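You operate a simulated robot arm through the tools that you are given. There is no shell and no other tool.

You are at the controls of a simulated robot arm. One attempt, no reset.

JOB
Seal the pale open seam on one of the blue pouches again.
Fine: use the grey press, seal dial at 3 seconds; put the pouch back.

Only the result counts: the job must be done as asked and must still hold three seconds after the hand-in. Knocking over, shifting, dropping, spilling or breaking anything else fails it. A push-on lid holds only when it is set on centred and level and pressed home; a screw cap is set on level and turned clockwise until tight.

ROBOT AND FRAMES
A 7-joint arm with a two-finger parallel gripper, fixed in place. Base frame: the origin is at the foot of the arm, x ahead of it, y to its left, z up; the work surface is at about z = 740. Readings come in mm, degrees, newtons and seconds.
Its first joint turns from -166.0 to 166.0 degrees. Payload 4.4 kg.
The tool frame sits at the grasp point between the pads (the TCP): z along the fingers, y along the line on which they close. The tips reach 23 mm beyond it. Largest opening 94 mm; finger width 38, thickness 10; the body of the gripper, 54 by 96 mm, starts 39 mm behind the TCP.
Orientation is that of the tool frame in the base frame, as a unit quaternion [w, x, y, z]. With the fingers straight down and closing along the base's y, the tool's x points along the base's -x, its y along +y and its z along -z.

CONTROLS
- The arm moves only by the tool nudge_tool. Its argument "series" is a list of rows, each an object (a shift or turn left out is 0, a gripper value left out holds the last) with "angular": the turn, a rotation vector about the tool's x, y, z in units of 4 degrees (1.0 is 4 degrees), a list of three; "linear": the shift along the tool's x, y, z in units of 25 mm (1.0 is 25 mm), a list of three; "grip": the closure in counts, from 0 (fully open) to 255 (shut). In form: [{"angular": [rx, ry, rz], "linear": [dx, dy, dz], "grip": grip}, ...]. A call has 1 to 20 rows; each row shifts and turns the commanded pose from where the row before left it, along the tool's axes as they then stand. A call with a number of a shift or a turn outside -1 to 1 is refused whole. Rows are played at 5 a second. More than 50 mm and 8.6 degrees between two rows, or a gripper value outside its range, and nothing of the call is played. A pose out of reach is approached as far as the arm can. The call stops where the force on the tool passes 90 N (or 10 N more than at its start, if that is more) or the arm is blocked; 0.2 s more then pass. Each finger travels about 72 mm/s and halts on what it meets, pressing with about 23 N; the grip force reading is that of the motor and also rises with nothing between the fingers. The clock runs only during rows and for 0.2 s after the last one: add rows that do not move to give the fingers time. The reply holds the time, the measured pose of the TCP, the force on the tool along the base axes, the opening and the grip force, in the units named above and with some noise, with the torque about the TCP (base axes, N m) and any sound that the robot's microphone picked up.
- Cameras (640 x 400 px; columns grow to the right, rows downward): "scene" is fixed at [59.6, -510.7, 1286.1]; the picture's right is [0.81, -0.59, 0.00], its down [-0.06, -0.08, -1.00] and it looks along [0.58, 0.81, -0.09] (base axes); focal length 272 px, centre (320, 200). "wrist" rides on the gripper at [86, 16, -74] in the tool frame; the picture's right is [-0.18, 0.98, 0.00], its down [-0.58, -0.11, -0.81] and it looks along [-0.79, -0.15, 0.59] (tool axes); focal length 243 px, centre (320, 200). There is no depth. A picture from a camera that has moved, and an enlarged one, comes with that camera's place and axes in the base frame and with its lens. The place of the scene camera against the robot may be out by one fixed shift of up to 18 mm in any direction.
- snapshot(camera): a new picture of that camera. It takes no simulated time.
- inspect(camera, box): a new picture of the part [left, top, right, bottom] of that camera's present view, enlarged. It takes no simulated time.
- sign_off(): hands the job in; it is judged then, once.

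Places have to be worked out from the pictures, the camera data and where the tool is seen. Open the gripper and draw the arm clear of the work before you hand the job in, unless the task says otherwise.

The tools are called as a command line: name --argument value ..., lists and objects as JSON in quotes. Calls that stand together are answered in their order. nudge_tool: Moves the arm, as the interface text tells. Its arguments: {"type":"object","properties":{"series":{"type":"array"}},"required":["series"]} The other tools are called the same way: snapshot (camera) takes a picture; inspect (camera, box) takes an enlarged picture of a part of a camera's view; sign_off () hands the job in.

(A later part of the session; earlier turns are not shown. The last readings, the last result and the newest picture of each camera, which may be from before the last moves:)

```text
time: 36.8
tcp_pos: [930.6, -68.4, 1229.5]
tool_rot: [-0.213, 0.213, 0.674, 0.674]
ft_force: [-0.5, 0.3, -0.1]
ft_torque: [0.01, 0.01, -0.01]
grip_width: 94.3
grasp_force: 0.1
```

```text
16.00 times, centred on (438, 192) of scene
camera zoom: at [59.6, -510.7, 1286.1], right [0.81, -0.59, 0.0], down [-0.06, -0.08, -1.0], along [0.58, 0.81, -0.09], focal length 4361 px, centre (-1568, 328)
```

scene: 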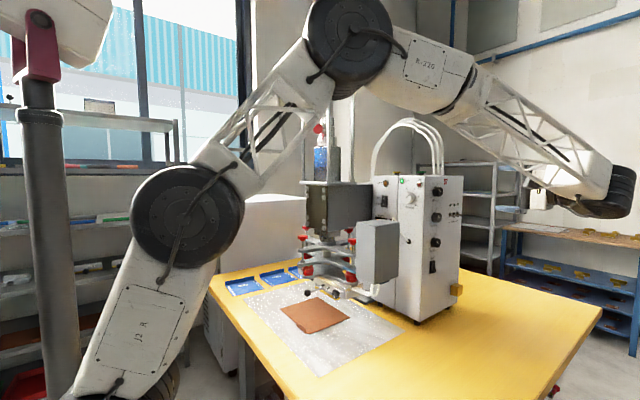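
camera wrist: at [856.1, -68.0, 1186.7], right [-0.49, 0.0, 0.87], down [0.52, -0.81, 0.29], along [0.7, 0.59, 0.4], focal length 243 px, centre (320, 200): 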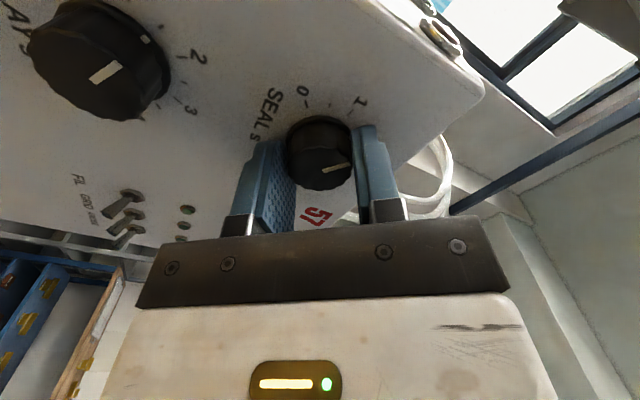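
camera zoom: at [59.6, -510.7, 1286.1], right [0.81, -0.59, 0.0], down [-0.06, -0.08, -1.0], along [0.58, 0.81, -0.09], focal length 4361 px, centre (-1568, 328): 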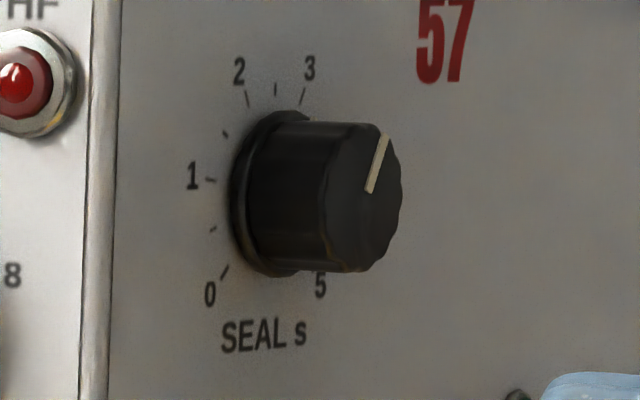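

SEAL dial is at 3.0. Now I back away from the panel and return the tool to pointing down, for a look at the front panel and the press.

nudge_tool --series '[{"linear": [0, 0, -1]}, {"linear": [0, 0, -1]}, {"linear": [0, 0, -1]}, {"linear": [0, 0, -1]}, {"linear": [0, 0, -1]}, {"angular": [0, 0, -1]}, {"angular": [0, 0, -1]}, {"angular": [0, 0, -1]}, {"angular": [0, 0, -1]}, {"angular": [0, 0, -1]}, {"angular": [0, 0, -1]}, {"angular": [0, 0, -1]}, {"angular": [0, 0, -1]}, {"angular": [0, 0, -0.75]}, {"linear": [1, 0, 0]}, {"linear": [1, 0, 0]}, {"linear": [1, 0, 0]}, {"linear": [1, 0, 0]}, {"linear": [1, 0, 0]}, {"linear": [1, 0, 0]}]'

nudge_tool --series '[{"linear": [1, 1, 0]}, {"linear": [1, 1, 0]}, {"linear": [1, 1, 0]}, {"linear": [1, 1, 0]}, {"linear": [1, 1, 0]}, {"linear": [1, 1, 0]}, {}, {}]'

snapshot --camera "wrist"

snapshot --camera "scene"

```text
time: 41.0
tcp_pos: [781.3, -193.2, 1230.1]
tool_rot: [0.0, -0.001, 0.707, 0.707]
ft_force: [0.0, 0.9, -0.4]
ft_torque: [0.01, 0.02, 0.0]
grip_width: 94.0
grasp_force: 0.1
```

```text
time: 42.8
tcp_pos: [688.8, -194.3, 1321.1]
tool_rot: [0.001, 0.001, 0.707, 0.707]
ft_force: [-0.8, -0.5, 0.0]
ft_torque: [0.02, 0.01, 0.01]
grip_width: 93.9
grasp_force: 0.0
out of reach, approached as far as the arm can: row 4, 5, 6
```

```text
taken
camera wrist: at [602.7, -267.9, 1336.9], right [0.18, 0.0, 0.98], down [0.58, -0.81, -0.11], along [0.79, 0.59, -0.15], focal length 243 px, centre (320, 200)
```

wrist: 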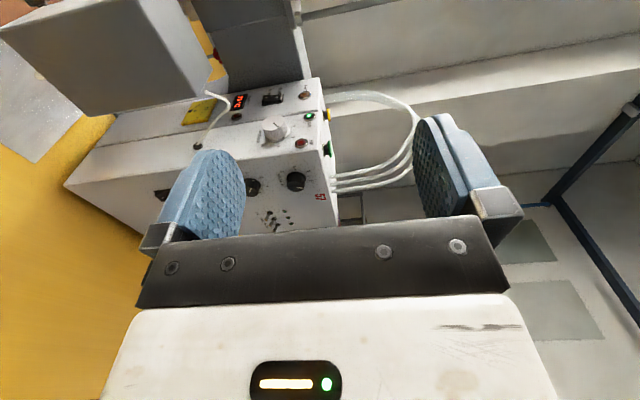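

```text
taken
```

scene: 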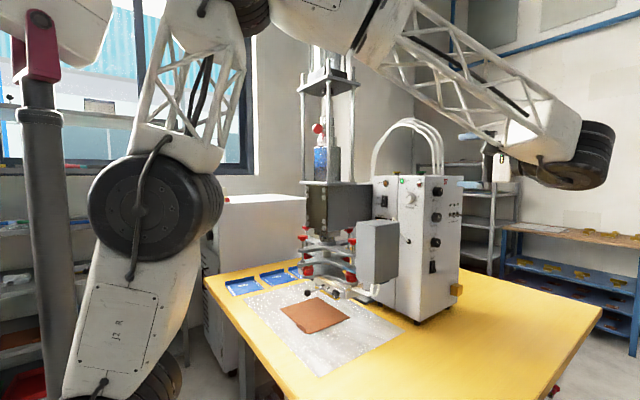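

I inspect the front panel from here.

inspect --camera "wrist" --box '[180, 75, 340, 165]'

inspect --camera "wrist" --box '[225, 85, 315, 135]'

inspect --camera "scene" --box '[370, 185, 400, 215]'

```text
4.00 times, centred on (260, 120) of wrist
camera zoom: at [602.7, -267.9, 1336.9], right [0.18, 0.0, 0.98], down [0.58, -0.81, -0.11], along [0.79, 0.59, -0.15], focal length 970 px, centre (560, 520)
```

zoom: 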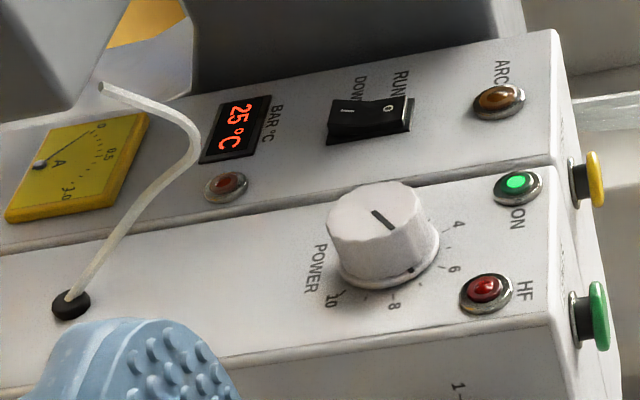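

```text
7.11 times, centred on (270, 110) of wrist
camera zoom: at [602.7, -267.9, 1336.9], right [0.18, 0.0, 0.98], down [0.58, -0.81, -0.11], along [0.79, 0.59, -0.15], focal length 1725 px, centre (676, 840)
```

zoom: 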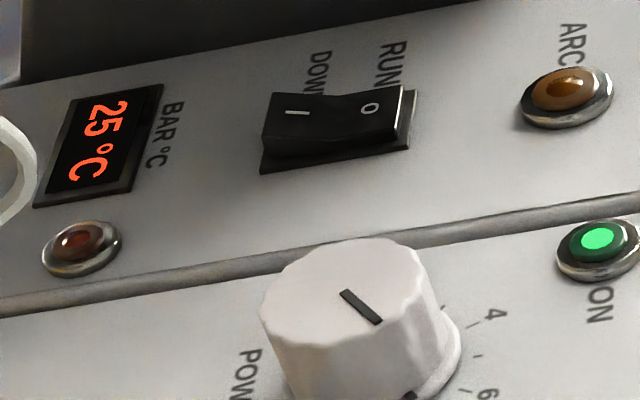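

```text
13.33 times, centred on (385, 200) of scene
camera zoom: at [59.6, -510.7, 1286.1], right [0.81, -0.59, 0.0], down [-0.06, -0.08, -1.0], along [0.58, 0.81, -0.09], focal length 3634 px, centre (-547, 200)
```

zoom: 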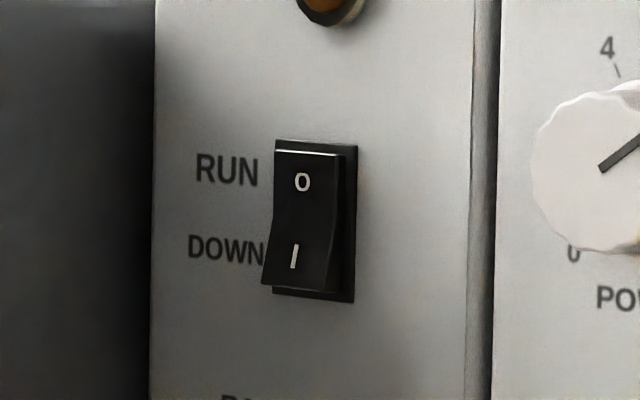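

The rocker is on RUN (O side pressed in), mains lamp ON. I rotate the tool back to straight down and then go look at the press from the front and below.

nudge_tool --series '[{"angular": [1, 0, 0]}, {"angular": [1, 0, 0]}, {"angular": [1, 0, 0]}, {"angular": [1, 0, 0]}, {"angular": [1, 0, 0]}, {"angular": [1, 0, 0]}, {"angular": [1, 0, 0]}, {"angular": [1, 0, 0]}, {"angular": [1, 0, 0]}, {"angular": [1, 0, 0]}, {"angular": [1, 0, 0]}, {"angular": [1, 0, 0]}, {"angular": [1, 0, 0]}, {"angular": [1, 0, 0]}, {"angular": [1, 0, 0]}, {"angular": [1, 0, 0]}, {"angular": [1, 0, 0]}, {"angular": [1, 0, 0]}, {"angular": [1, 0, 0]}, {"angular": [1, 0, 0]}]'

nudge_tool --series '[{"angular": [1, 0, 0]}, {"angular": [1, 0, 0]}, {"angular": [0.5, 0, 0]}, {}]'

```text
time: 47.0
tcp_pos: [688.9, -193.0, 1321.0]
tool_rot: [0.0, 0.0, 0.996, 0.087]
ft_force: [-0.3, -0.3, 0.4]
ft_torque: [-0.01, 0.0, 0.02]
grip_width: 93.8
grasp_force: 0.0
```

```text
time: 48.0
tcp_pos: [688.3, -192.9, 1321.1]
tool_rot: [0.001, 0.0, 1.0, 0.0]
ft_force: [1.0, -0.8, -0.1]
ft_torque: [0.01, -0.02, -0.01]
grip_width: 94.1
grasp_force: 0.0
```

Tool is down. I move to about (430, 310, 1170) to look at the press bar from the front.

nudge_tool --series '[{"linear": [0.9, 1, 0]}, {"linear": [0.9, 1, 0]}, {"linear": [0.9, 1, 0]}, {"linear": [0.9, 1, 0]}, {"linear": [0.9, 1, 0]}, {"linear": [0.9, 1, 0]}, {"linear": [0.9, 1, 0]}, {"linear": [0.9, 1, 0]}, {"linear": [0.9, 1, 0.5]}, {"linear": [0.9, 1, 0.5]}, {"linear": [0.9, 1, 0.5]}, {"linear": [0.4, 1, 0.5]}, {"linear": [0, 1, 0.5]}, {"linear": [0, 1, 0.5]}, {"linear": [0, 1, 0.5]}, {"linear": [0, 1, 0.5]}, {"linear": [0, 1, 0.5]}, {"linear": [0, 1, 0.5]}, {"linear": [0, 1, 0.5]}, {"linear": [0, 1, 0.5]}]'

snapshot --camera "wrist"

snapshot --camera "scene"

```text
time: 52.2
tcp_pos: [431.0, 308.1, 1170.2]
tool_rot: [-0.001, -0.001, 1.0, 0.0]
ft_force: [0.9, 0.1, -0.3]
ft_torque: [-0.01, 0.01, 0.03]
grip_width: 94.0
grasp_force: 0.0
```

```text
taken
camera wrist: at [345.4, 323.7, 1245.8], right [0.18, 0.98, 0.0], down [0.58, -0.11, 0.81], along [0.79, -0.15, -0.59], focal length 243 px, centre (320, 200)
```

wrist: 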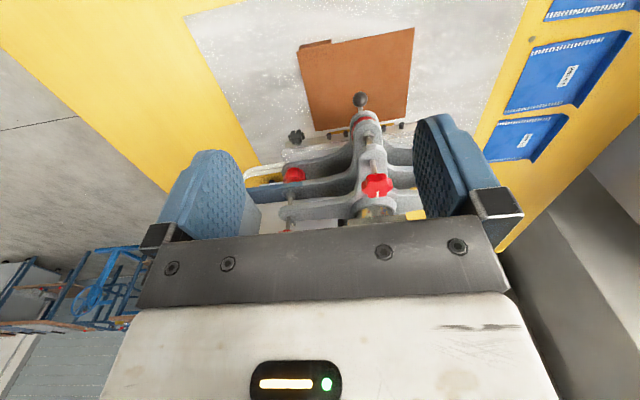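

```text
taken
```

scene: 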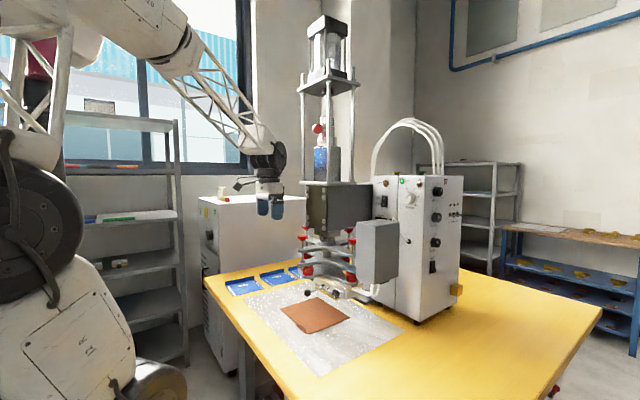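

To judge the bar's height and the gap I need a low, near-horizontal view: I drop to z≈870 in front of the plate and tilt the tool 30° forward.

nudge_tool --series '[{"linear": [0.17, 0, 1]}, {"linear": [0.17, 0, 1]}, {"linear": [0.17, 0, 1]}, {"linear": [0.17, 0, 1]}, {"linear": [0.17, 0, 1]}, {"linear": [0.17, 0, 1]}, {"linear": [0.17, 0, 1]}, {"linear": [0.17, 0, 1]}, {"linear": [0.17, 0, 1]}, {"linear": [0.17, 0, 1]}, {"linear": [0.17, 0, 1]}, {"linear": [0.17, 0, 1]}, {"angular": [0, -1, 0]}, {"angular": [0, -1, 0]}, {"angular": [0, -1, 0]}, {"angular": [0, -1, 0]}, {"angular": [0, -1, 0]}, {"angular": [0, -1, 0]}, {"angular": [0, -1, 0]}, {"angular": [0, -0.5, 0]}]'

snapshot --camera "wrist"

snapshot --camera "scene"

```text
time: 56.4
tcp_pos: [380.2, 307.3, 870.3]
tool_rot: [0.26, 0.0, 0.966, 0.0]
ft_force: [0.1, -0.2, 0.1]
ft_torque: [0.03, 0.03, 0.01]
grip_width: 94.3
grasp_force: 0.0
```

```text
taken
camera wrist: at [269.0, 323.4, 892.0], right [0.16, 0.98, 0.09], down [0.1, -0.11, 0.99], along [0.98, -0.15, -0.11], focal length 243 px, centre (320, 200)
```

wrist: 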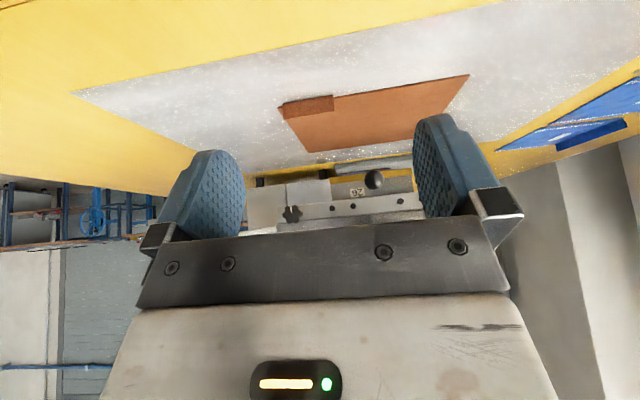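

```text
taken
```

scene: 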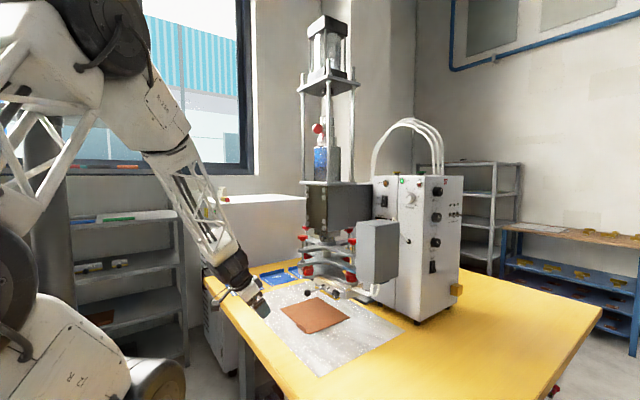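

Let me zoom in on the bar and the gap.

inspect --camera "wrist" --box '[230, 60, 480, 230]'

inspect --camera "wrist" --box '[240, 140, 430, 230]'

```text
2.35 times, centred on (355, 145) of wrist
camera zoom: at [269.0, 323.4, 892.0], right [0.16, 0.98, 0.09], down [0.1, -0.11, 0.99], along [0.98, -0.15, -0.11], focal length 571 px, centre (238, 329)
```

zoom: 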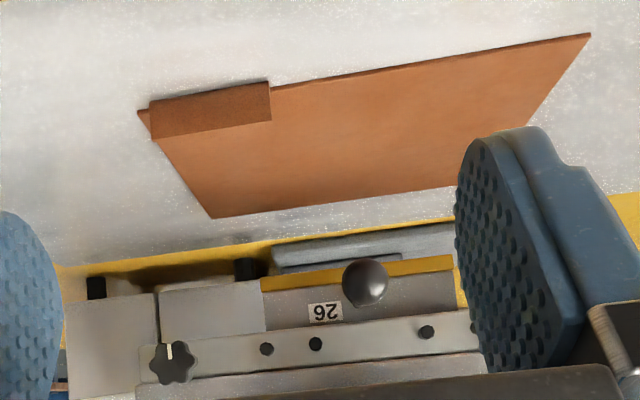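

```text
3.37 times, centred on (335, 185) of wrist
camera zoom: at [269.0, 323.4, 892.0], right [0.16, 0.98, 0.09], down [0.1, -0.11, 0.99], along [0.98, -0.15, -0.11], focal length 817 px, centre (270, 250)
```

zoom: 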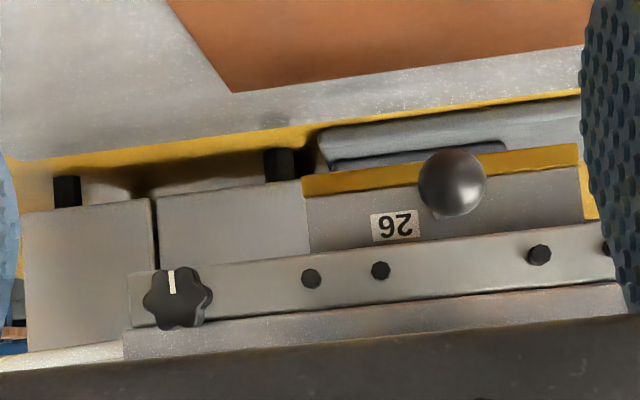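

Below the bar hangs a ~140 mm brass-edged electrode (tag "26"). I shift +150 mm in y for a second sightline to triangulate it.

nudge_tool --series '[{"linear": [0, 1, 0]}, {"linear": [0, 1, 0]}, {"linear": [0, 1, 0]}, {"linear": [0, 1, 0]}, {"linear": [0, 1, 0]}, {"linear": [0, 1, 0]}, {}, {}]'

snapshot --camera "wrist"

inspect --camera "wrist" --box '[220, 140, 410, 230]'

```text
time: 58.2
tcp_pos: [379.9, 456.6, 870.6]
tool_rot: [0.258, 0.0, 0.966, 0.0]
ft_force: [0.4, 0.4, -0.7]
ft_torque: [0.0, -0.04, -0.01]
grip_width: 93.9
grasp_force: 0.1
```

```text
taken
camera wrist: at [268.9, 473.3, 891.7], right [0.16, 0.98, 0.09], down [0.1, -0.11, 0.99], along [0.98, -0.15, -0.12], focal length 243 px, centre (320, 200)
```

wrist: 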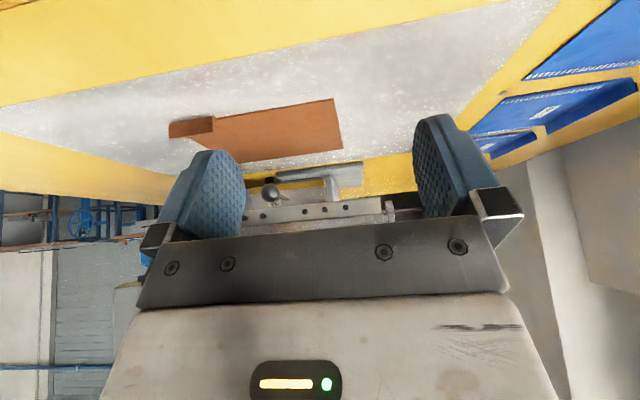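

```text
3.37 times, centred on (315, 185) of wrist
camera zoom: at [268.9, 473.3, 891.7], right [0.16, 0.98, 0.09], down [0.1, -0.11, 0.99], along [0.98, -0.15, -0.12], focal length 817 px, centre (337, 250)
```

zoom: 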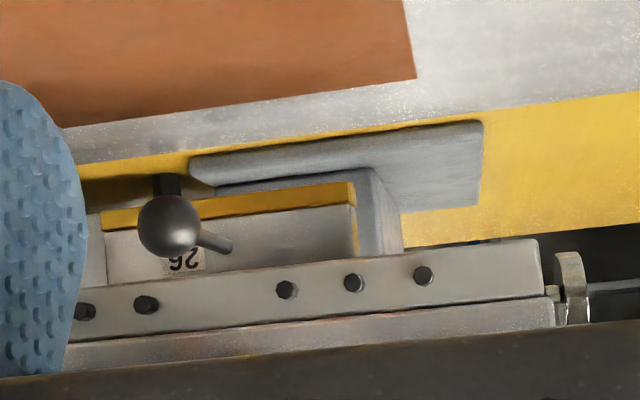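

Triangulated: electrode lower front corner near x≈697, from y≈279 to 421, bottom z≈805, above the brown mat (mat x 533–720). I zoom in further to get the electrode's width in x.

inspect --camera "wrist" --box '[280, 165, 350, 220]'

inspect --camera "scene" --box '[300, 272, 390, 312]'

inspect --camera "scene" --box '[325, 280, 365, 305]'

```text
7.27 times, centred on (315, 192) of wrist
camera zoom: at [268.9, 473.3, 891.7], right [0.16, 0.98, 0.09], down [0.1, -0.11, 0.99], along [0.98, -0.15, -0.12], focal length 1764 px, centre (356, 254)
```

zoom: 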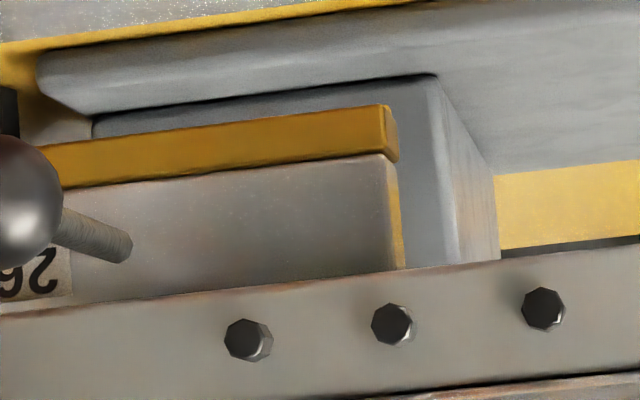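

```text
7.11 times, centred on (345, 292) of scene
camera zoom: at [59.6, -510.7, 1286.1], right [0.81, -0.59, 0.0], down [-0.06, -0.08, -1.0], along [0.58, 0.81, -0.09], focal length 1938 px, centre (142, -454)
```

zoom: 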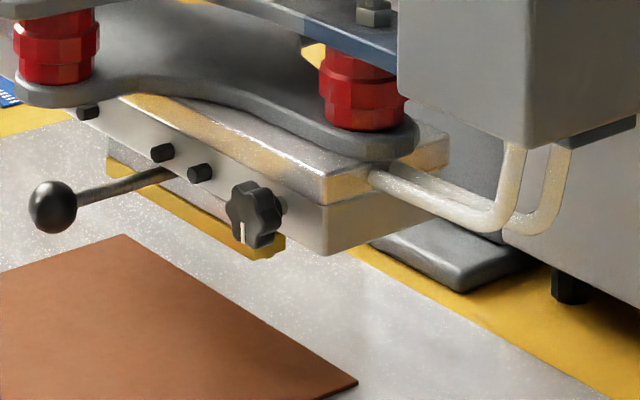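

```text
16.00 times, centred on (345, 292) of scene
camera zoom: at [59.6, -510.7, 1286.1], right [0.81, -0.59, 0.0], down [-0.06, -0.08, -1.0], along [0.58, 0.81, -0.09], focal length 4361 px, centre (-80, -1280)
```

zoom: 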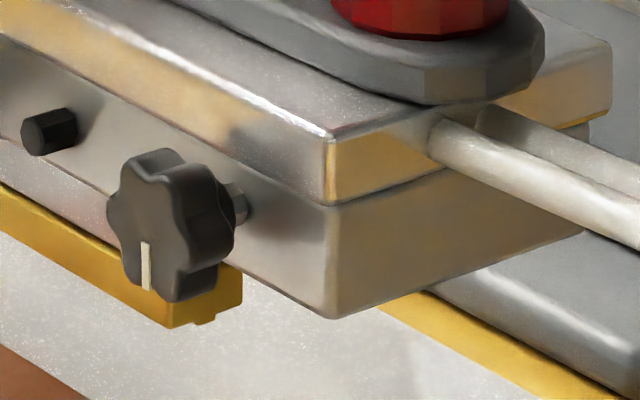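

Electrode is ~20 mm wide in x (≈697–718, centre ≈707). Now to the pouch: I level the tool, raise, and yaw +90° so the wrist camera looks toward +y at the pouches.

nudge_tool --series '[{"angular": [0, 1, 0]}, {"angular": [0, 1, 0]}, {"angular": [0, 1, 0]}, {"angular": [0, 1, 0]}, {"angular": [0, 1, 0]}, {"angular": [0, 1, 0]}, {"angular": [0, 1, 0]}, {"angular": [0, 0.5, 0]}, {"linear": [0, 0, -1]}, {"linear": [0, 0, -1]}, {"linear": [0, 0, -1]}, {"linear": [0, 0, -1]}, {"linear": [0, 0, -1]}, {"linear": [0, 0, -1]}]'

nudge_tool --series '[{"angular": [0, 0, -1]}, {"angular": [0, 0, -1]}, {"angular": [0, 0, -1]}, {"angular": [0, 0, -1]}, {"angular": [0, 0, -1]}, {"angular": [0, 0, -1]}, {"angular": [0, 0, -1]}, {"angular": [0, 0, -1]}, {"angular": [0, 0, -1]}, {"angular": [0, 0, -1]}, {"angular": [0, 0, -1]}, {"angular": [0, 0, -1]}, {"angular": [0, 0, -1]}, {"angular": [0, 0, -1]}, {"angular": [0, 0, -1]}, {"angular": [0, 0, -1]}, {"angular": [0, 0, -1]}, {"angular": [0, 0, -1]}, {"angular": [0, 0, -1]}, {"angular": [0, 0, -1]}]'

nudge_tool --series '[{"angular": [0, 0, -1]}, {"angular": [0, 0, -1]}, {"angular": [0, 0, -0.5]}, {}]'

snapshot --camera "wrist"

```text
time: 61.2
tcp_pos: [380.5, 457.3, 1019.0]
tool_rot: [0.001, 0.0, 1.0, 0.0]
ft_force: [-1.0, 0.0, 1.1]
ft_torque: [-0.01, 0.0, -0.02]
grip_width: 94.0
grasp_force: 0.1
```

```text
time: 65.4
tcp_pos: [379.4, 457.2, 1022.7]
tool_rot: [0.0, -0.643, 0.766, 0.0]
ft_force: [-0.2, -0.6, -1.0]
ft_torque: [0.05, 0.0, -0.02]
grip_width: 94.3
grasp_force: 0.0
```

```text
time: 66.4
tcp_pos: [381.0, 455.9, 1021.4]
tool_rot: [0.0, 0.708, -0.707, 0.0]
ft_force: [0.1, 0.0, 0.5]
ft_torque: [0.01, -0.02, 0.01]
grip_width: 93.8
grasp_force: 0.0
```

```text
taken
camera wrist: at [364.6, 370.4, 1095.7], right [-0.98, 0.18, 0.0], down [0.11, 0.58, 0.81], along [0.15, 0.79, -0.59], focal length 243 px, centre (320, 200)
```

wrist: 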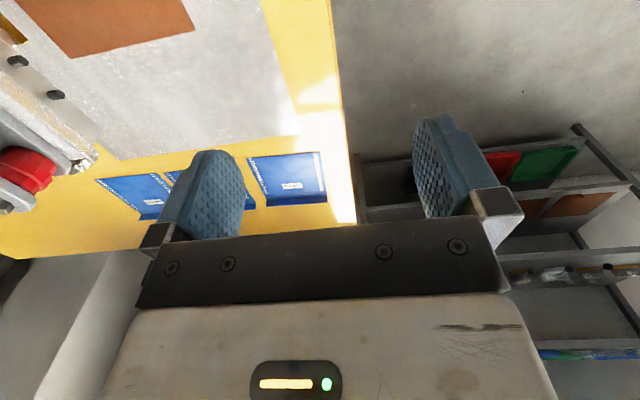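

I move closer above the front of the pouch for a precise look at flap and seam.

nudge_tool --series '[{"linear": [-0.8, -0.96, 0.4]}, {"linear": [-0.8, -0.96, 0.4]}, {"linear": [-0.8, -0.96, 0.4]}, {"linear": [-0.8, -0.96, 0.4]}, {"linear": [-0.8, -0.96, 0.4]}, {}, {}]'

snapshot --camera "wrist"

inspect --camera "wrist" --box '[220, 80, 430, 230]'

```text
time: 68.0
tcp_pos: [500.7, 557.9, 970.7]
tool_rot: [0.001, 0.707, -0.707, 0.001]
ft_force: [-0.4, -0.5, -0.1]
ft_torque: [0.02, 0.03, 0.0]
grip_width: 93.8
grasp_force: 0.0
```

```text
taken
camera wrist: at [484.5, 471.4, 1045.7], right [-0.98, 0.18, 0.0], down [0.11, 0.58, 0.81], along [0.15, 0.79, -0.59], focal length 243 px, centre (320, 200)
```

wrist: 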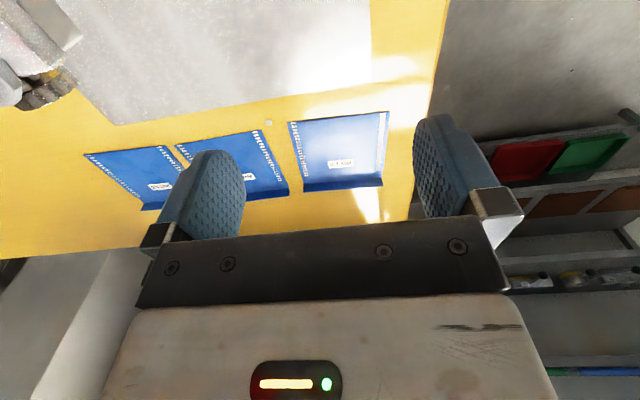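

```text
2.67 times, centred on (325, 155) of wrist
camera zoom: at [484.5, 471.4, 1045.7], right [-0.98, 0.18, 0.0], down [0.11, 0.58, 0.81], along [0.15, 0.79, -0.59], focal length 647 px, centre (307, 320)
```

zoom: 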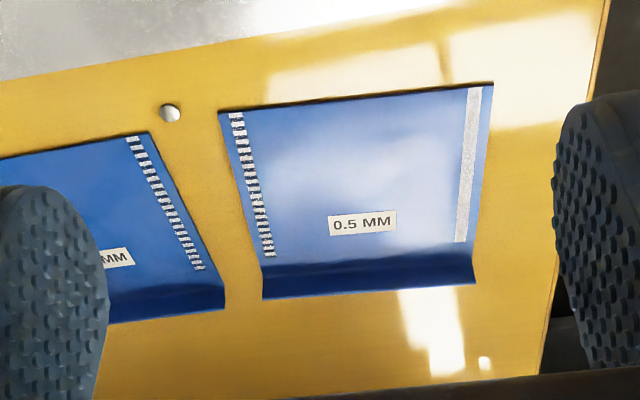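

The open pale seam is clearly on the −x edge of the left pouch (pouch yawed ~3° CW). I need the flap's lean and height; zooming from both cameras.

inspect --camera "scene" --box '[218, 272, 272, 302]'

inspect --camera "wrist" --box '[280, 105, 400, 205]'

inspect --camera "wrist" --box '[300, 165, 390, 200]'

```text
11.85 times, centred on (245, 287) of scene
camera zoom: at [59.6, -510.7, 1286.1], right [0.81, -0.59, 0.0], down [-0.06, -0.08, -1.0], along [0.58, 0.81, -0.09], focal length 3230 px, centre (1209, -831)
```

zoom: 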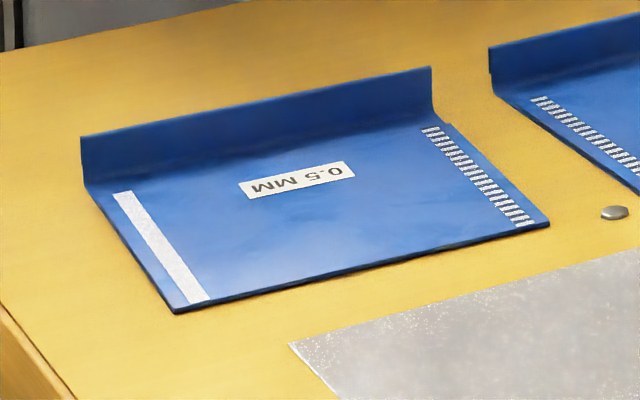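

```text
4.00 times, centred on (340, 155) of wrist
camera zoom: at [484.5, 471.4, 1045.7], right [-0.98, 0.18, 0.0], down [0.11, 0.58, 0.81], along [0.15, 0.79, -0.59], focal length 970 px, centre (240, 380)
```

zoom: 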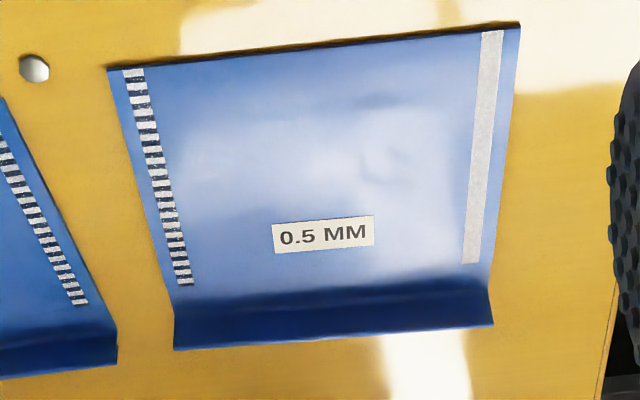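

```text
7.11 times, centred on (345, 182) of wrist
camera zoom: at [484.5, 471.4, 1045.7], right [-0.98, 0.18, 0.0], down [0.11, 0.58, 0.81], along [0.15, 0.79, -0.59], focal length 1725 px, centre (142, 324)
```

zoom: 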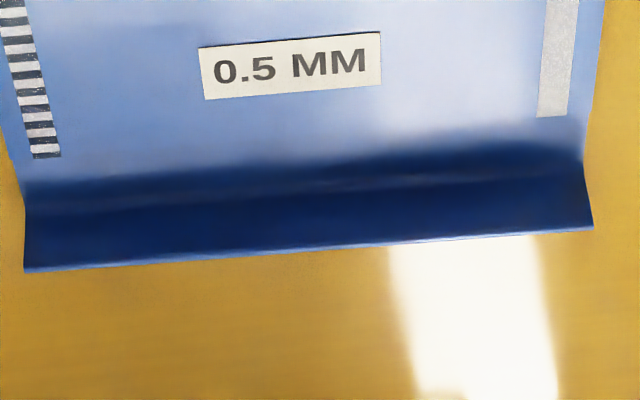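

Pouch is ~150×139 mm with a ~22 mm upright flap along its +y edge; seam centre ~9 mm inside the −x edge. Before planning the placement I check the mat's small tab and the press front more closely.

inspect --camera "scene" --box '[275, 290, 355, 340]'

inspect --camera "scene" --box '[295, 215, 365, 305]'

```text
8.00 times, centred on (315, 315) of scene
camera zoom: at [59.6, -510.7, 1286.1], right [0.81, -0.59, 0.0], down [-0.06, -0.08, -1.0], along [0.58, 0.81, -0.09], focal length 2180 px, centre (360, -720)
```

zoom: 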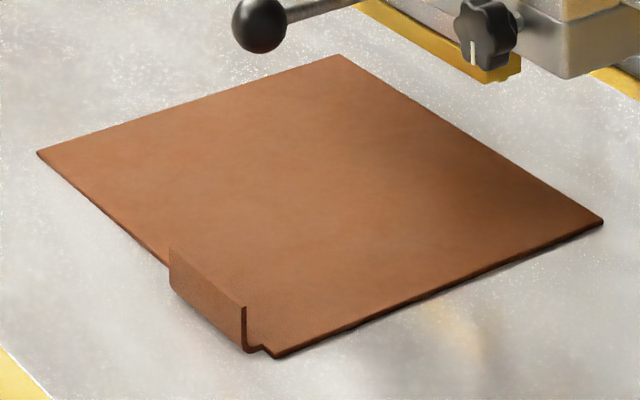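

```text
4.44 times, centred on (330, 260) of scene
camera zoom: at [59.6, -510.7, 1286.1], right [0.81, -0.59, 0.0], down [-0.06, -0.08, -1.0], along [0.58, 0.81, -0.09], focal length 1211 px, centre (276, -67)
```

zoom: 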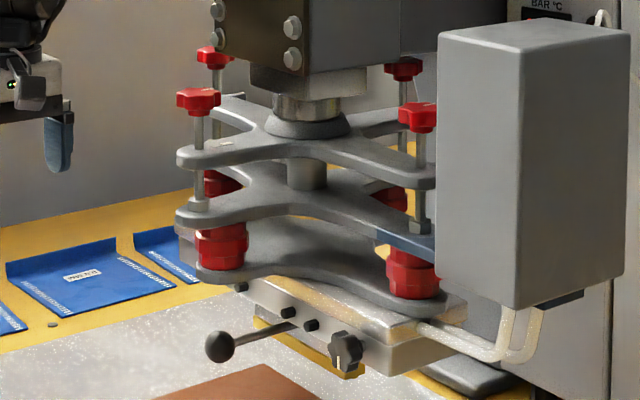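

The brown mat (buffer board) lies under the electrode; its lip is at x≈533. My plan: grip the flap with yaw≈176° so that after turning 180° the camera faces away from the press. I rotate now.

nudge_tool --series '[{"angular": [0, 0, -1]}, {"angular": [0, 0, -1]}, {"angular": [0, 0, -1]}, {"angular": [0, 0, -1]}, {"angular": [0, 0, -1]}, {"angular": [0, 0, -1]}, {"angular": [0, 0, -1]}, {"angular": [0, 0, -1]}, {"angular": [0, 0, -1]}, {"angular": [0, 0, -1]}, {"angular": [0, 0, -1]}, {"angular": [0, 0, -1]}, {"angular": [0, 0, -1]}, {"angular": [0, 0, -1]}, {"angular": [0, 0, -1]}, {"angular": [0, 0, -1]}, {"angular": [0, 0, -1]}, {"angular": [0, 0, -1]}, {"angular": [0, 0, -1]}, {"angular": [0, 0, -1]}]'

nudge_tool --series '[{"angular": [0, 0, -1]}, {"angular": [0, 0, -0.6]}, {}, {}]'

```text
time: 72.2
tcp_pos: [500.5, 556.8, 970.7]
tool_rot: [0.0, 0.996, -0.087, 0.0]
ft_force: [0.0, -0.7, 0.8]
ft_torque: [0.03, -0.01, 0.02]
grip_width: 93.9
grasp_force: 0.1
```

```text
time: 73.2
tcp_pos: [500.7, 557.6, 971.9]
tool_rot: [0.001, 1.0, -0.03, 0.0]
ft_force: [-0.5, -1.0, -0.9]
ft_torque: [-0.02, 0.03, 0.01]
grip_width: 94.1
grasp_force: 0.0
```

Rotation achieved. Now move above the flap at about (537, 822, 900) and watch for a reach limit.

nudge_tool --series '[{"linear": [0.075, -0.967, 0.25]}, {"linear": [0.075, -0.967, 0.25]}, {"linear": [0.075, -0.967, 0.25]}, {"linear": [0.075, -0.967, 0.25]}, {"linear": [0.075, -0.967, 0.25]}, {"linear": [0.075, -0.967, 0.25]}, {"linear": [0.075, -0.967, 0.25]}, {"linear": [0.075, -0.967, 0.25]}, {"linear": [0.075, -0.967, 0.25]}, {"linear": [0.075, -0.967, 0.25]}, {"linear": [0.075, -0.967, 0.25]}, {}, {}]'

snapshot --camera "wrist"

snapshot --camera "scene"

```text
time: 76.0
tcp_pos: [538.2, 821.9, 903.1]
tool_rot: [-0.001, 1.0, -0.031, 0.0]
ft_force: [0.8, 0.6, -1.1]
ft_torque: [-0.03, -0.03, 0.05]
grip_width: 94.1
grasp_force: 0.0
```

```text
taken
camera wrist: at [623.7, 800.6, 977.4], right [-0.24, -0.97, 0.0], down [-0.57, 0.14, 0.81], along [-0.78, 0.2, -0.59], focal length 243 px, centre (320, 200)
```

wrist: 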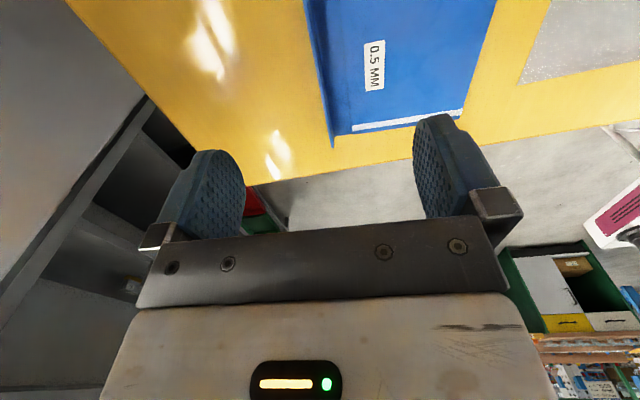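

```text
taken
```

scene: 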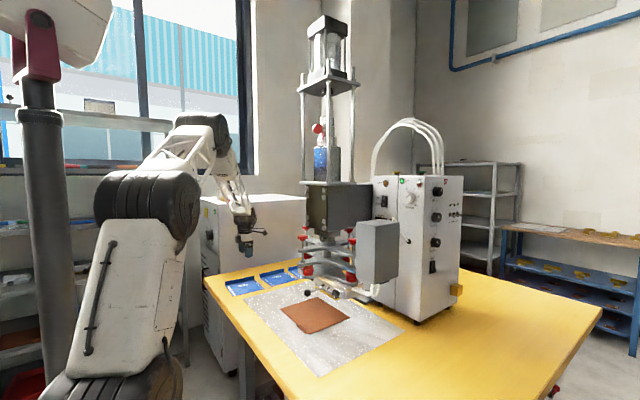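

Reached fine. This view looks along the flap; I zoom to measure the flap line.

inspect --camera "wrist" --box '[280, 0, 500, 160]'

inspect --camera "wrist" --box '[295, 60, 395, 160]'

```text
2.50 times, centred on (390, 80) of wrist
camera zoom: at [623.7, 800.6, 977.4], right [-0.24, -0.97, 0.0], down [-0.57, 0.14, 0.81], along [-0.78, 0.2, -0.59], focal length 606 px, centre (145, 500)
```

zoom: 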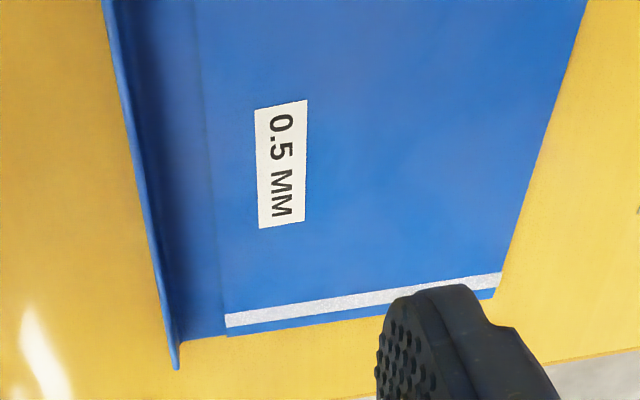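

```text
4.00 times, centred on (345, 110) of wrist
camera zoom: at [623.7, 800.6, 977.4], right [-0.24, -0.97, 0.0], down [-0.57, 0.14, 0.81], along [-0.78, 0.2, -0.59], focal length 970 px, centre (220, 560)
```

zoom: 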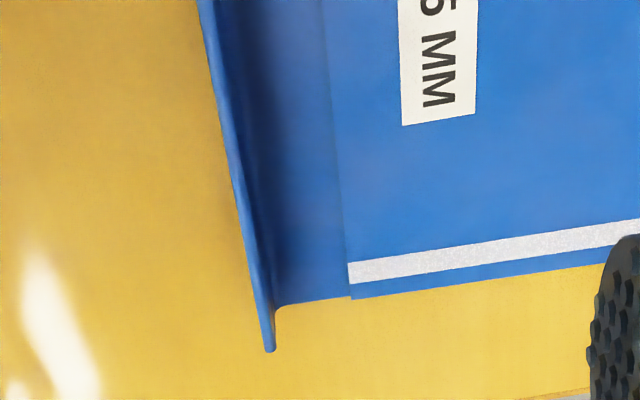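

Flap measured: ~20 mm tall, nearly vertical, mid-plane y≈826.4 at x=538, yaw −3.2°. I shift +4.5 mm in y and descend to z≈790 first.

nudge_tool --series '[{"linear": [0, -0.18, 0.9], "grip": 60}, {"linear": [0, 0, 0.9]}, {"linear": [0, 0, 0.9]}, {"linear": [0, 0, 0.9]}, {"linear": [0, 0, 0.9]}, {}, {}]'

snapshot --camera "wrist"

inspect --camera "scene" --box '[215, 235, 295, 305]'

```text
time: 77.6
tcp_pos: [537.8, 825.5, 790.7]
tool_rot: [0.0, 1.0, -0.031, 0.0]
ft_force: [0.0, -0.4, -0.3]
ft_torque: [0.0, 0.04, 0.03]
grip_width: 71.8
grasp_force: 0.2
```

```text
taken
camera wrist: at [623.7, 803.4, 864.7], right [-0.24, -0.97, 0.0], down [-0.57, 0.14, 0.81], along [-0.78, 0.2, -0.59], focal length 243 px, centre (320, 200)
```

wrist: 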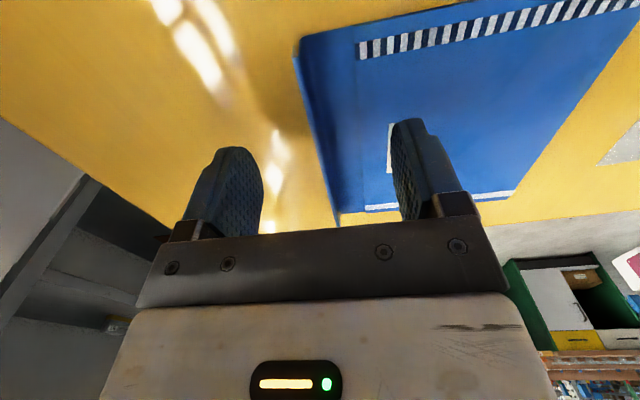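

```text
5.71 times, centred on (255, 270) of scene
camera zoom: at [59.6, -510.7, 1286.1], right [0.81, -0.59, 0.0], down [-0.06, -0.08, -1.0], along [0.58, 0.81, -0.09], focal length 1557 px, centre (691, -200)
```

zoom: 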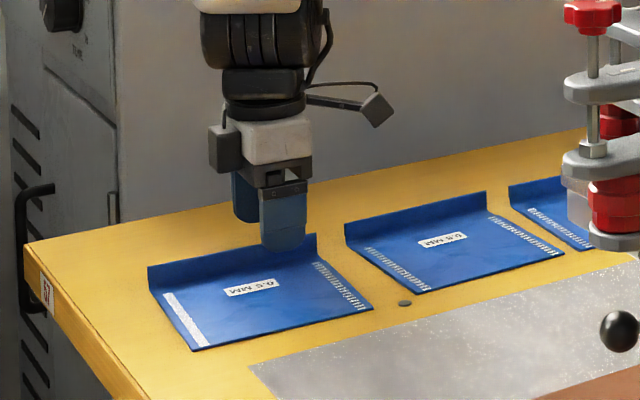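

The flap lies centred between the pads. I note the gripper also carries a block on the other side and the camera arm. Descend to z≈768.

nudge_tool --series '[{"linear": [0, 0, 0.45]}, {"linear": [0, 0, 0.43]}, {}, {}]'

inspect --camera "scene" --box '[215, 245, 285, 305]'

snapshot --camera "wrist"

```text
time: 78.6
tcp_pos: [537.3, 824.3, 768.3]
tool_rot: [0.0, 0.999, -0.032, 0.0]
ft_force: [0.2, -0.1, 0.3]
ft_torque: [0.0, -0.02, 0.01]
grip_width: 71.8
grasp_force: 0.2
```

```text
6.67 times, centred on (250, 275) of scene
camera zoom: at [59.6, -510.7, 1286.1], right [0.81, -0.59, 0.0], down [-0.06, -0.08, -1.0], along [0.58, 0.81, -0.09], focal length 1817 px, centre (787, -300)
```

zoom: 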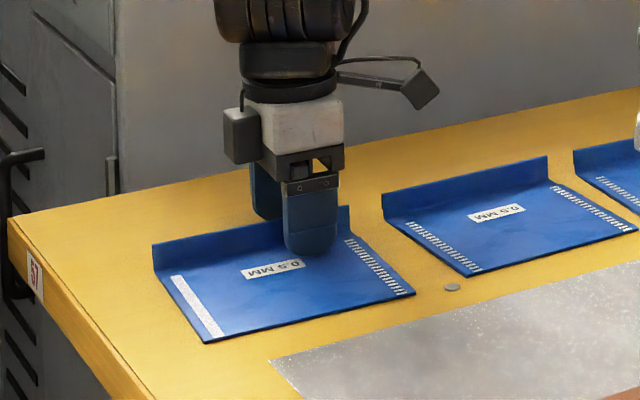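

```text
taken
camera wrist: at [623.4, 803.9, 842.4], right [-0.24, -0.97, 0.0], down [-0.57, 0.14, 0.81], along [-0.78, 0.2, -0.59], focal length 243 px, centre (320, 200)
```

wrist: 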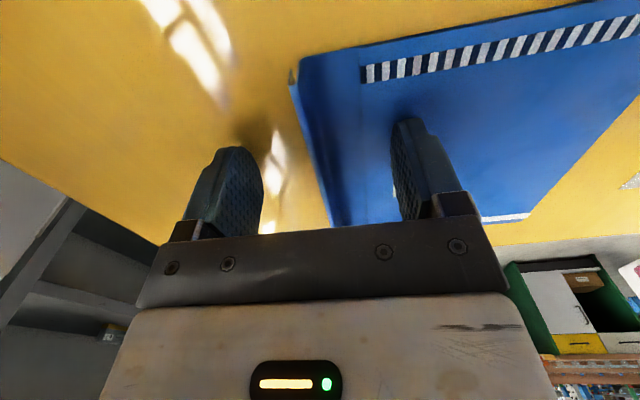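

Fingers straddle the flap with no contact. I close gently.

nudge_tool --series '[{"grip": 180}, {"grip": 230}, {"grip": 255}, {}, {}, {}]'

inspect --camera "scene" --box '[215, 245, 285, 305]'

snapshot --camera "wrist"

```text
time: 80.0
tcp_pos: [537.7, 825.6, 768.7]
tool_rot: [0.0, 1.0, -0.031, -0.001]
ft_force: [-0.4, -0.4, 1.2]
ft_torque: [0.0, 0.0, -0.03]
grip_width: 3.6
grasp_force: 22.7
```

```text
6.67 times, centred on (250, 275) of scene
camera zoom: at [59.6, -510.7, 1286.1], right [0.81, -0.59, 0.0], down [-0.06, -0.08, -1.0], along [0.58, 0.81, -0.09], focal length 1817 px, centre (787, -300)
```

zoom: 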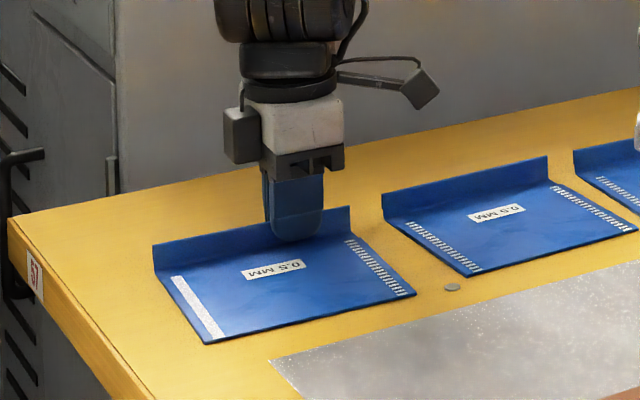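

```text
taken
camera wrist: at [623.4, 803.9, 842.6], right [-0.24, -0.97, 0.0], down [-0.57, 0.14, 0.81], along [-0.78, 0.2, -0.59], focal length 243 px, centre (320, 200)
```

wrist: 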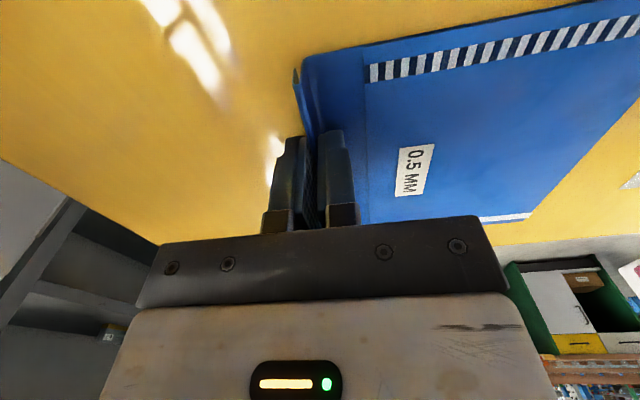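

Flap gripped (3.6 mm). I lift 15 mm slowly and check the pouch stays level.

nudge_tool --series '[{"linear": [0, 0, -0.2]}, {"linear": [0, 0, -0.2]}, {"linear": [0, 0, -0.2]}, {}, {}]'

inspect --camera "scene" --box '[215, 245, 285, 305]'

snapshot --camera "wrist"

```text
time: 81.2
tcp_pos: [537.5, 825.6, 784.6]
tool_rot: [0.0, 1.0, -0.031, 0.0]
ft_force: [-0.1, 0.0, -0.4]
ft_torque: [0.01, 0.01, 0.01]
grip_width: 3.5
grasp_force: 23.0
```

```text
6.67 times, centred on (250, 275) of scene
camera zoom: at [59.6, -510.7, 1286.1], right [0.81, -0.59, 0.0], down [-0.06, -0.08, -1.0], along [0.58, 0.81, -0.09], focal length 1817 px, centre (787, -300)
```

zoom: 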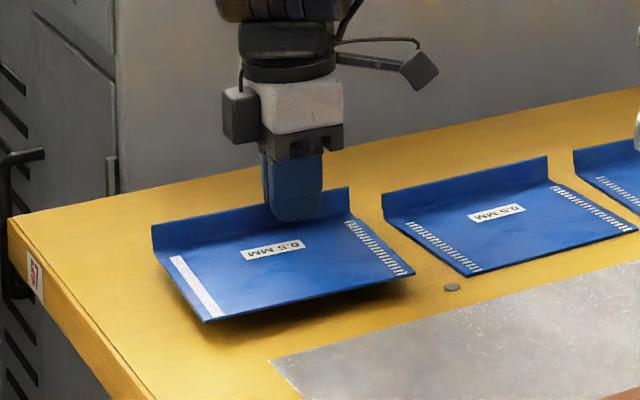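

```text
taken
camera wrist: at [623.2, 804.2, 857.8], right [-0.24, -0.97, 0.0], down [-0.57, 0.14, 0.81], along [-0.78, 0.2, -0.59], focal length 243 px, centre (320, 200)
```

wrist: 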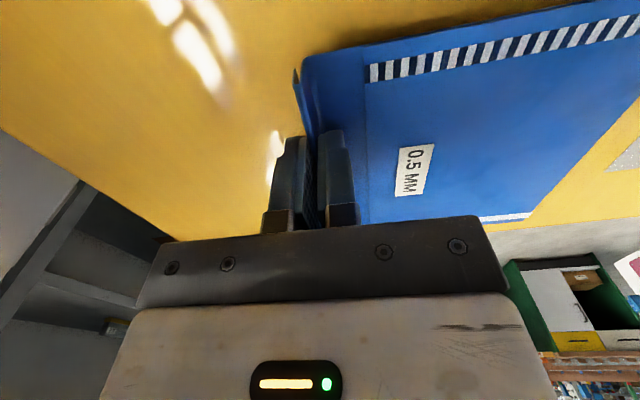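

The pouch hangs level in the grip. I raise it to z≈900 and carry it back to a free area (400, 580) before turning it around.

nudge_tool --series '[{"linear": [0, 0, -0.7]}, {"linear": [0, 0, -0.8]}, {"linear": [0, 0, -0.8]}, {"linear": [0, 0, -0.8]}, {"linear": [0, 0, -0.8]}, {"linear": [0, 0, -0.7]}, {"linear": [-0.2, 0.46, 0]}, {"linear": [-0.443, 0.92, 0]}, {"linear": [-0.443, 0.92, 0]}, {"linear": [-0.443, 0.92, 0]}, {"linear": [-0.443, 0.92, 0]}, {"linear": [-0.443, 0.92, 0]}, {"linear": [-0.443, 0.92, 0]}, {"linear": [-0.443, 0.92, 0]}, {"linear": [-0.443, 0.92, 0]}, {"linear": [-0.443, 0.92, 0]}, {"linear": [-0.443, 0.92, 0]}, {"linear": [-0.24, 0.46, 0]}, {}]'

snapshot --camera "wrist"

snapshot --camera "scene"

```text
time: 85.2
tcp_pos: [401.4, 580.0, 897.9]
tool_rot: [0.0, 0.999, -0.032, 0.001]
ft_force: [0.5, 0.4, -0.6]
ft_torque: [-0.02, 0.03, 0.04]
grip_width: 3.7
grasp_force: 23.0
```

```text
taken
camera wrist: at [486.2, 559.4, 972.5], right [-0.24, -0.97, 0.0], down [-0.57, 0.14, 0.81], along [-0.78, 0.2, -0.59], focal length 243 px, centre (320, 200)
```

wrist: 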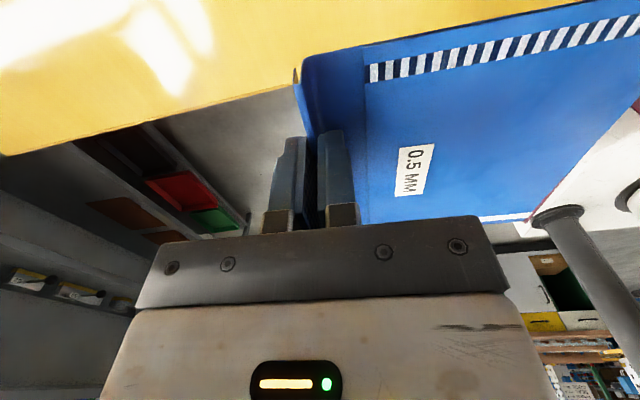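

```text
taken
```

scene: 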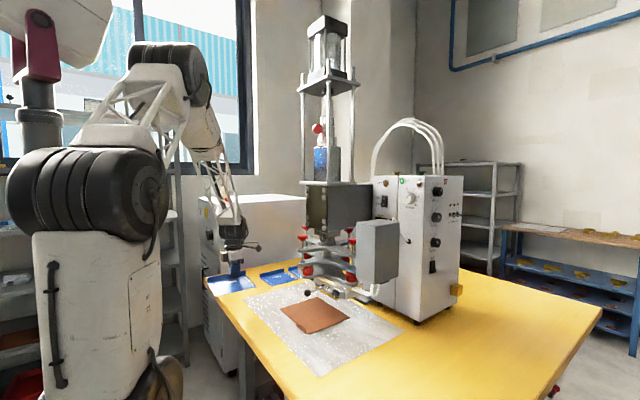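

Pouch is steady in the hand. Now I turn it 176.4° back (yaw → 0) at this spot.

nudge_tool --series '[{"angular": [0, 0, 1]}, {"angular": [0, 0, 1]}, {"angular": [0, 0, 1]}, {"angular": [0, 0, 1]}, {"angular": [0, 0, 1]}, {"angular": [0, 0, 1]}, {"angular": [0, 0, 1]}, {"angular": [0, 0, 1]}, {"angular": [0, 0, 1]}, {"angular": [0, 0, 1]}, {"angular": [0, 0, 1]}, {"angular": [0, 0, 1]}, {"angular": [0, 0, 1]}, {"angular": [0, 0, 1]}, {"angular": [0, 0, 1]}, {"angular": [0, 0, 1]}, {"angular": [0, 0, 1]}, {"angular": [0, 0, 1]}, {"angular": [0, 0, 1]}, {"angular": [0, 0, 1]}]'

nudge_tool --series '[{"angular": [0, 0, 1]}, {"angular": [0, 0, 1]}, {"angular": [0, 0, 1]}, {"angular": [0, 0, 1]}, {"angular": [0, 0, 1]}, {"angular": [0, 0, 1]}, {"angular": [0, 0, 1]}, {"angular": [0, 0, 1]}, {"angular": [0, 0, 1]}, {"angular": [0, 0, 1]}, {"angular": [0, 0, 1]}, {"angular": [0, 0, 1]}, {"angular": [0, 0, 1]}, {"angular": [0, 0, 1]}, {"angular": [0, 0, 1]}, {"angular": [0, 0, 1]}, {"angular": [0, 0, 1]}, {"angular": [0, 0, 1]}, {"angular": [0, 0, 1]}, {"angular": [0, 0, 1]}]'

nudge_tool --series '[{"angular": [0, 0, 1]}, {"angular": [0, 0, 1]}, {"angular": [0, 0, 1]}, {"angular": [0, 0, 1.0]}, {"angular": [0, 0, 0.15]}, {}, {}]'

snapshot --camera "wrist"

snapshot --camera "scene"

```text
time: 89.4
tcp_pos: [400.3, 581.9, 898.0]
tool_rot: [0.0, 0.745, -0.667, 0.0]
ft_force: [-0.5, -0.8, -0.9]
ft_torque: [-0.05, -0.02, -0.01]
grip_width: 3.6
grasp_force: 22.8
```

```text
time: 93.6
tcp_pos: [400.7, 580.3, 899.5]
tool_rot: [0.0, -0.143, 0.99, 0.0]
ft_force: [-0.4, 0.3, -0.4]
ft_torque: [0.0, 0.01, -0.01]
grip_width: 3.9
grasp_force: 22.6
```

```text
time: 95.2
tcp_pos: [399.1, 581.4, 897.3]
tool_rot: [0.0, 0.002, 1.0, 0.001]
ft_force: [-0.3, 0.1, 0.2]
ft_torque: [-0.01, 0.0, 0.01]
grip_width: 3.7
grasp_force: 23.6
```

```text
taken
camera wrist: at [314.3, 597.3, 972.4], right [0.19, 0.98, 0.0], down [0.58, -0.11, 0.81], along [0.79, -0.15, -0.59], focal length 243 px, centre (320, 200)
```

wrist: 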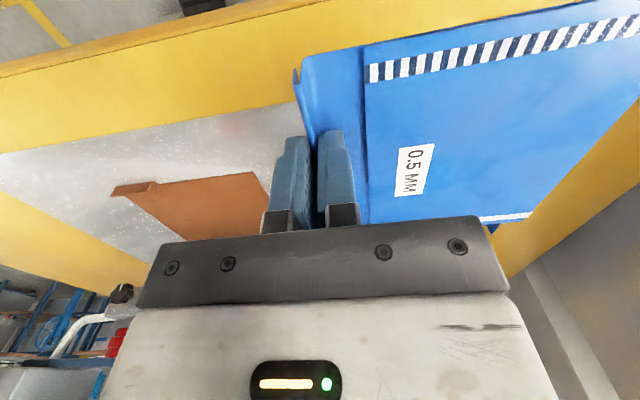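

```text
taken
```

scene: 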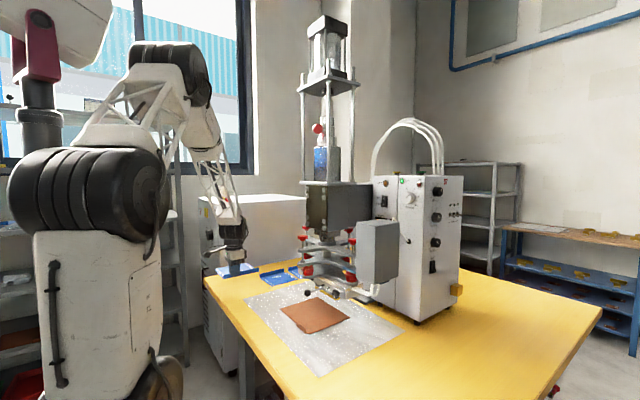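

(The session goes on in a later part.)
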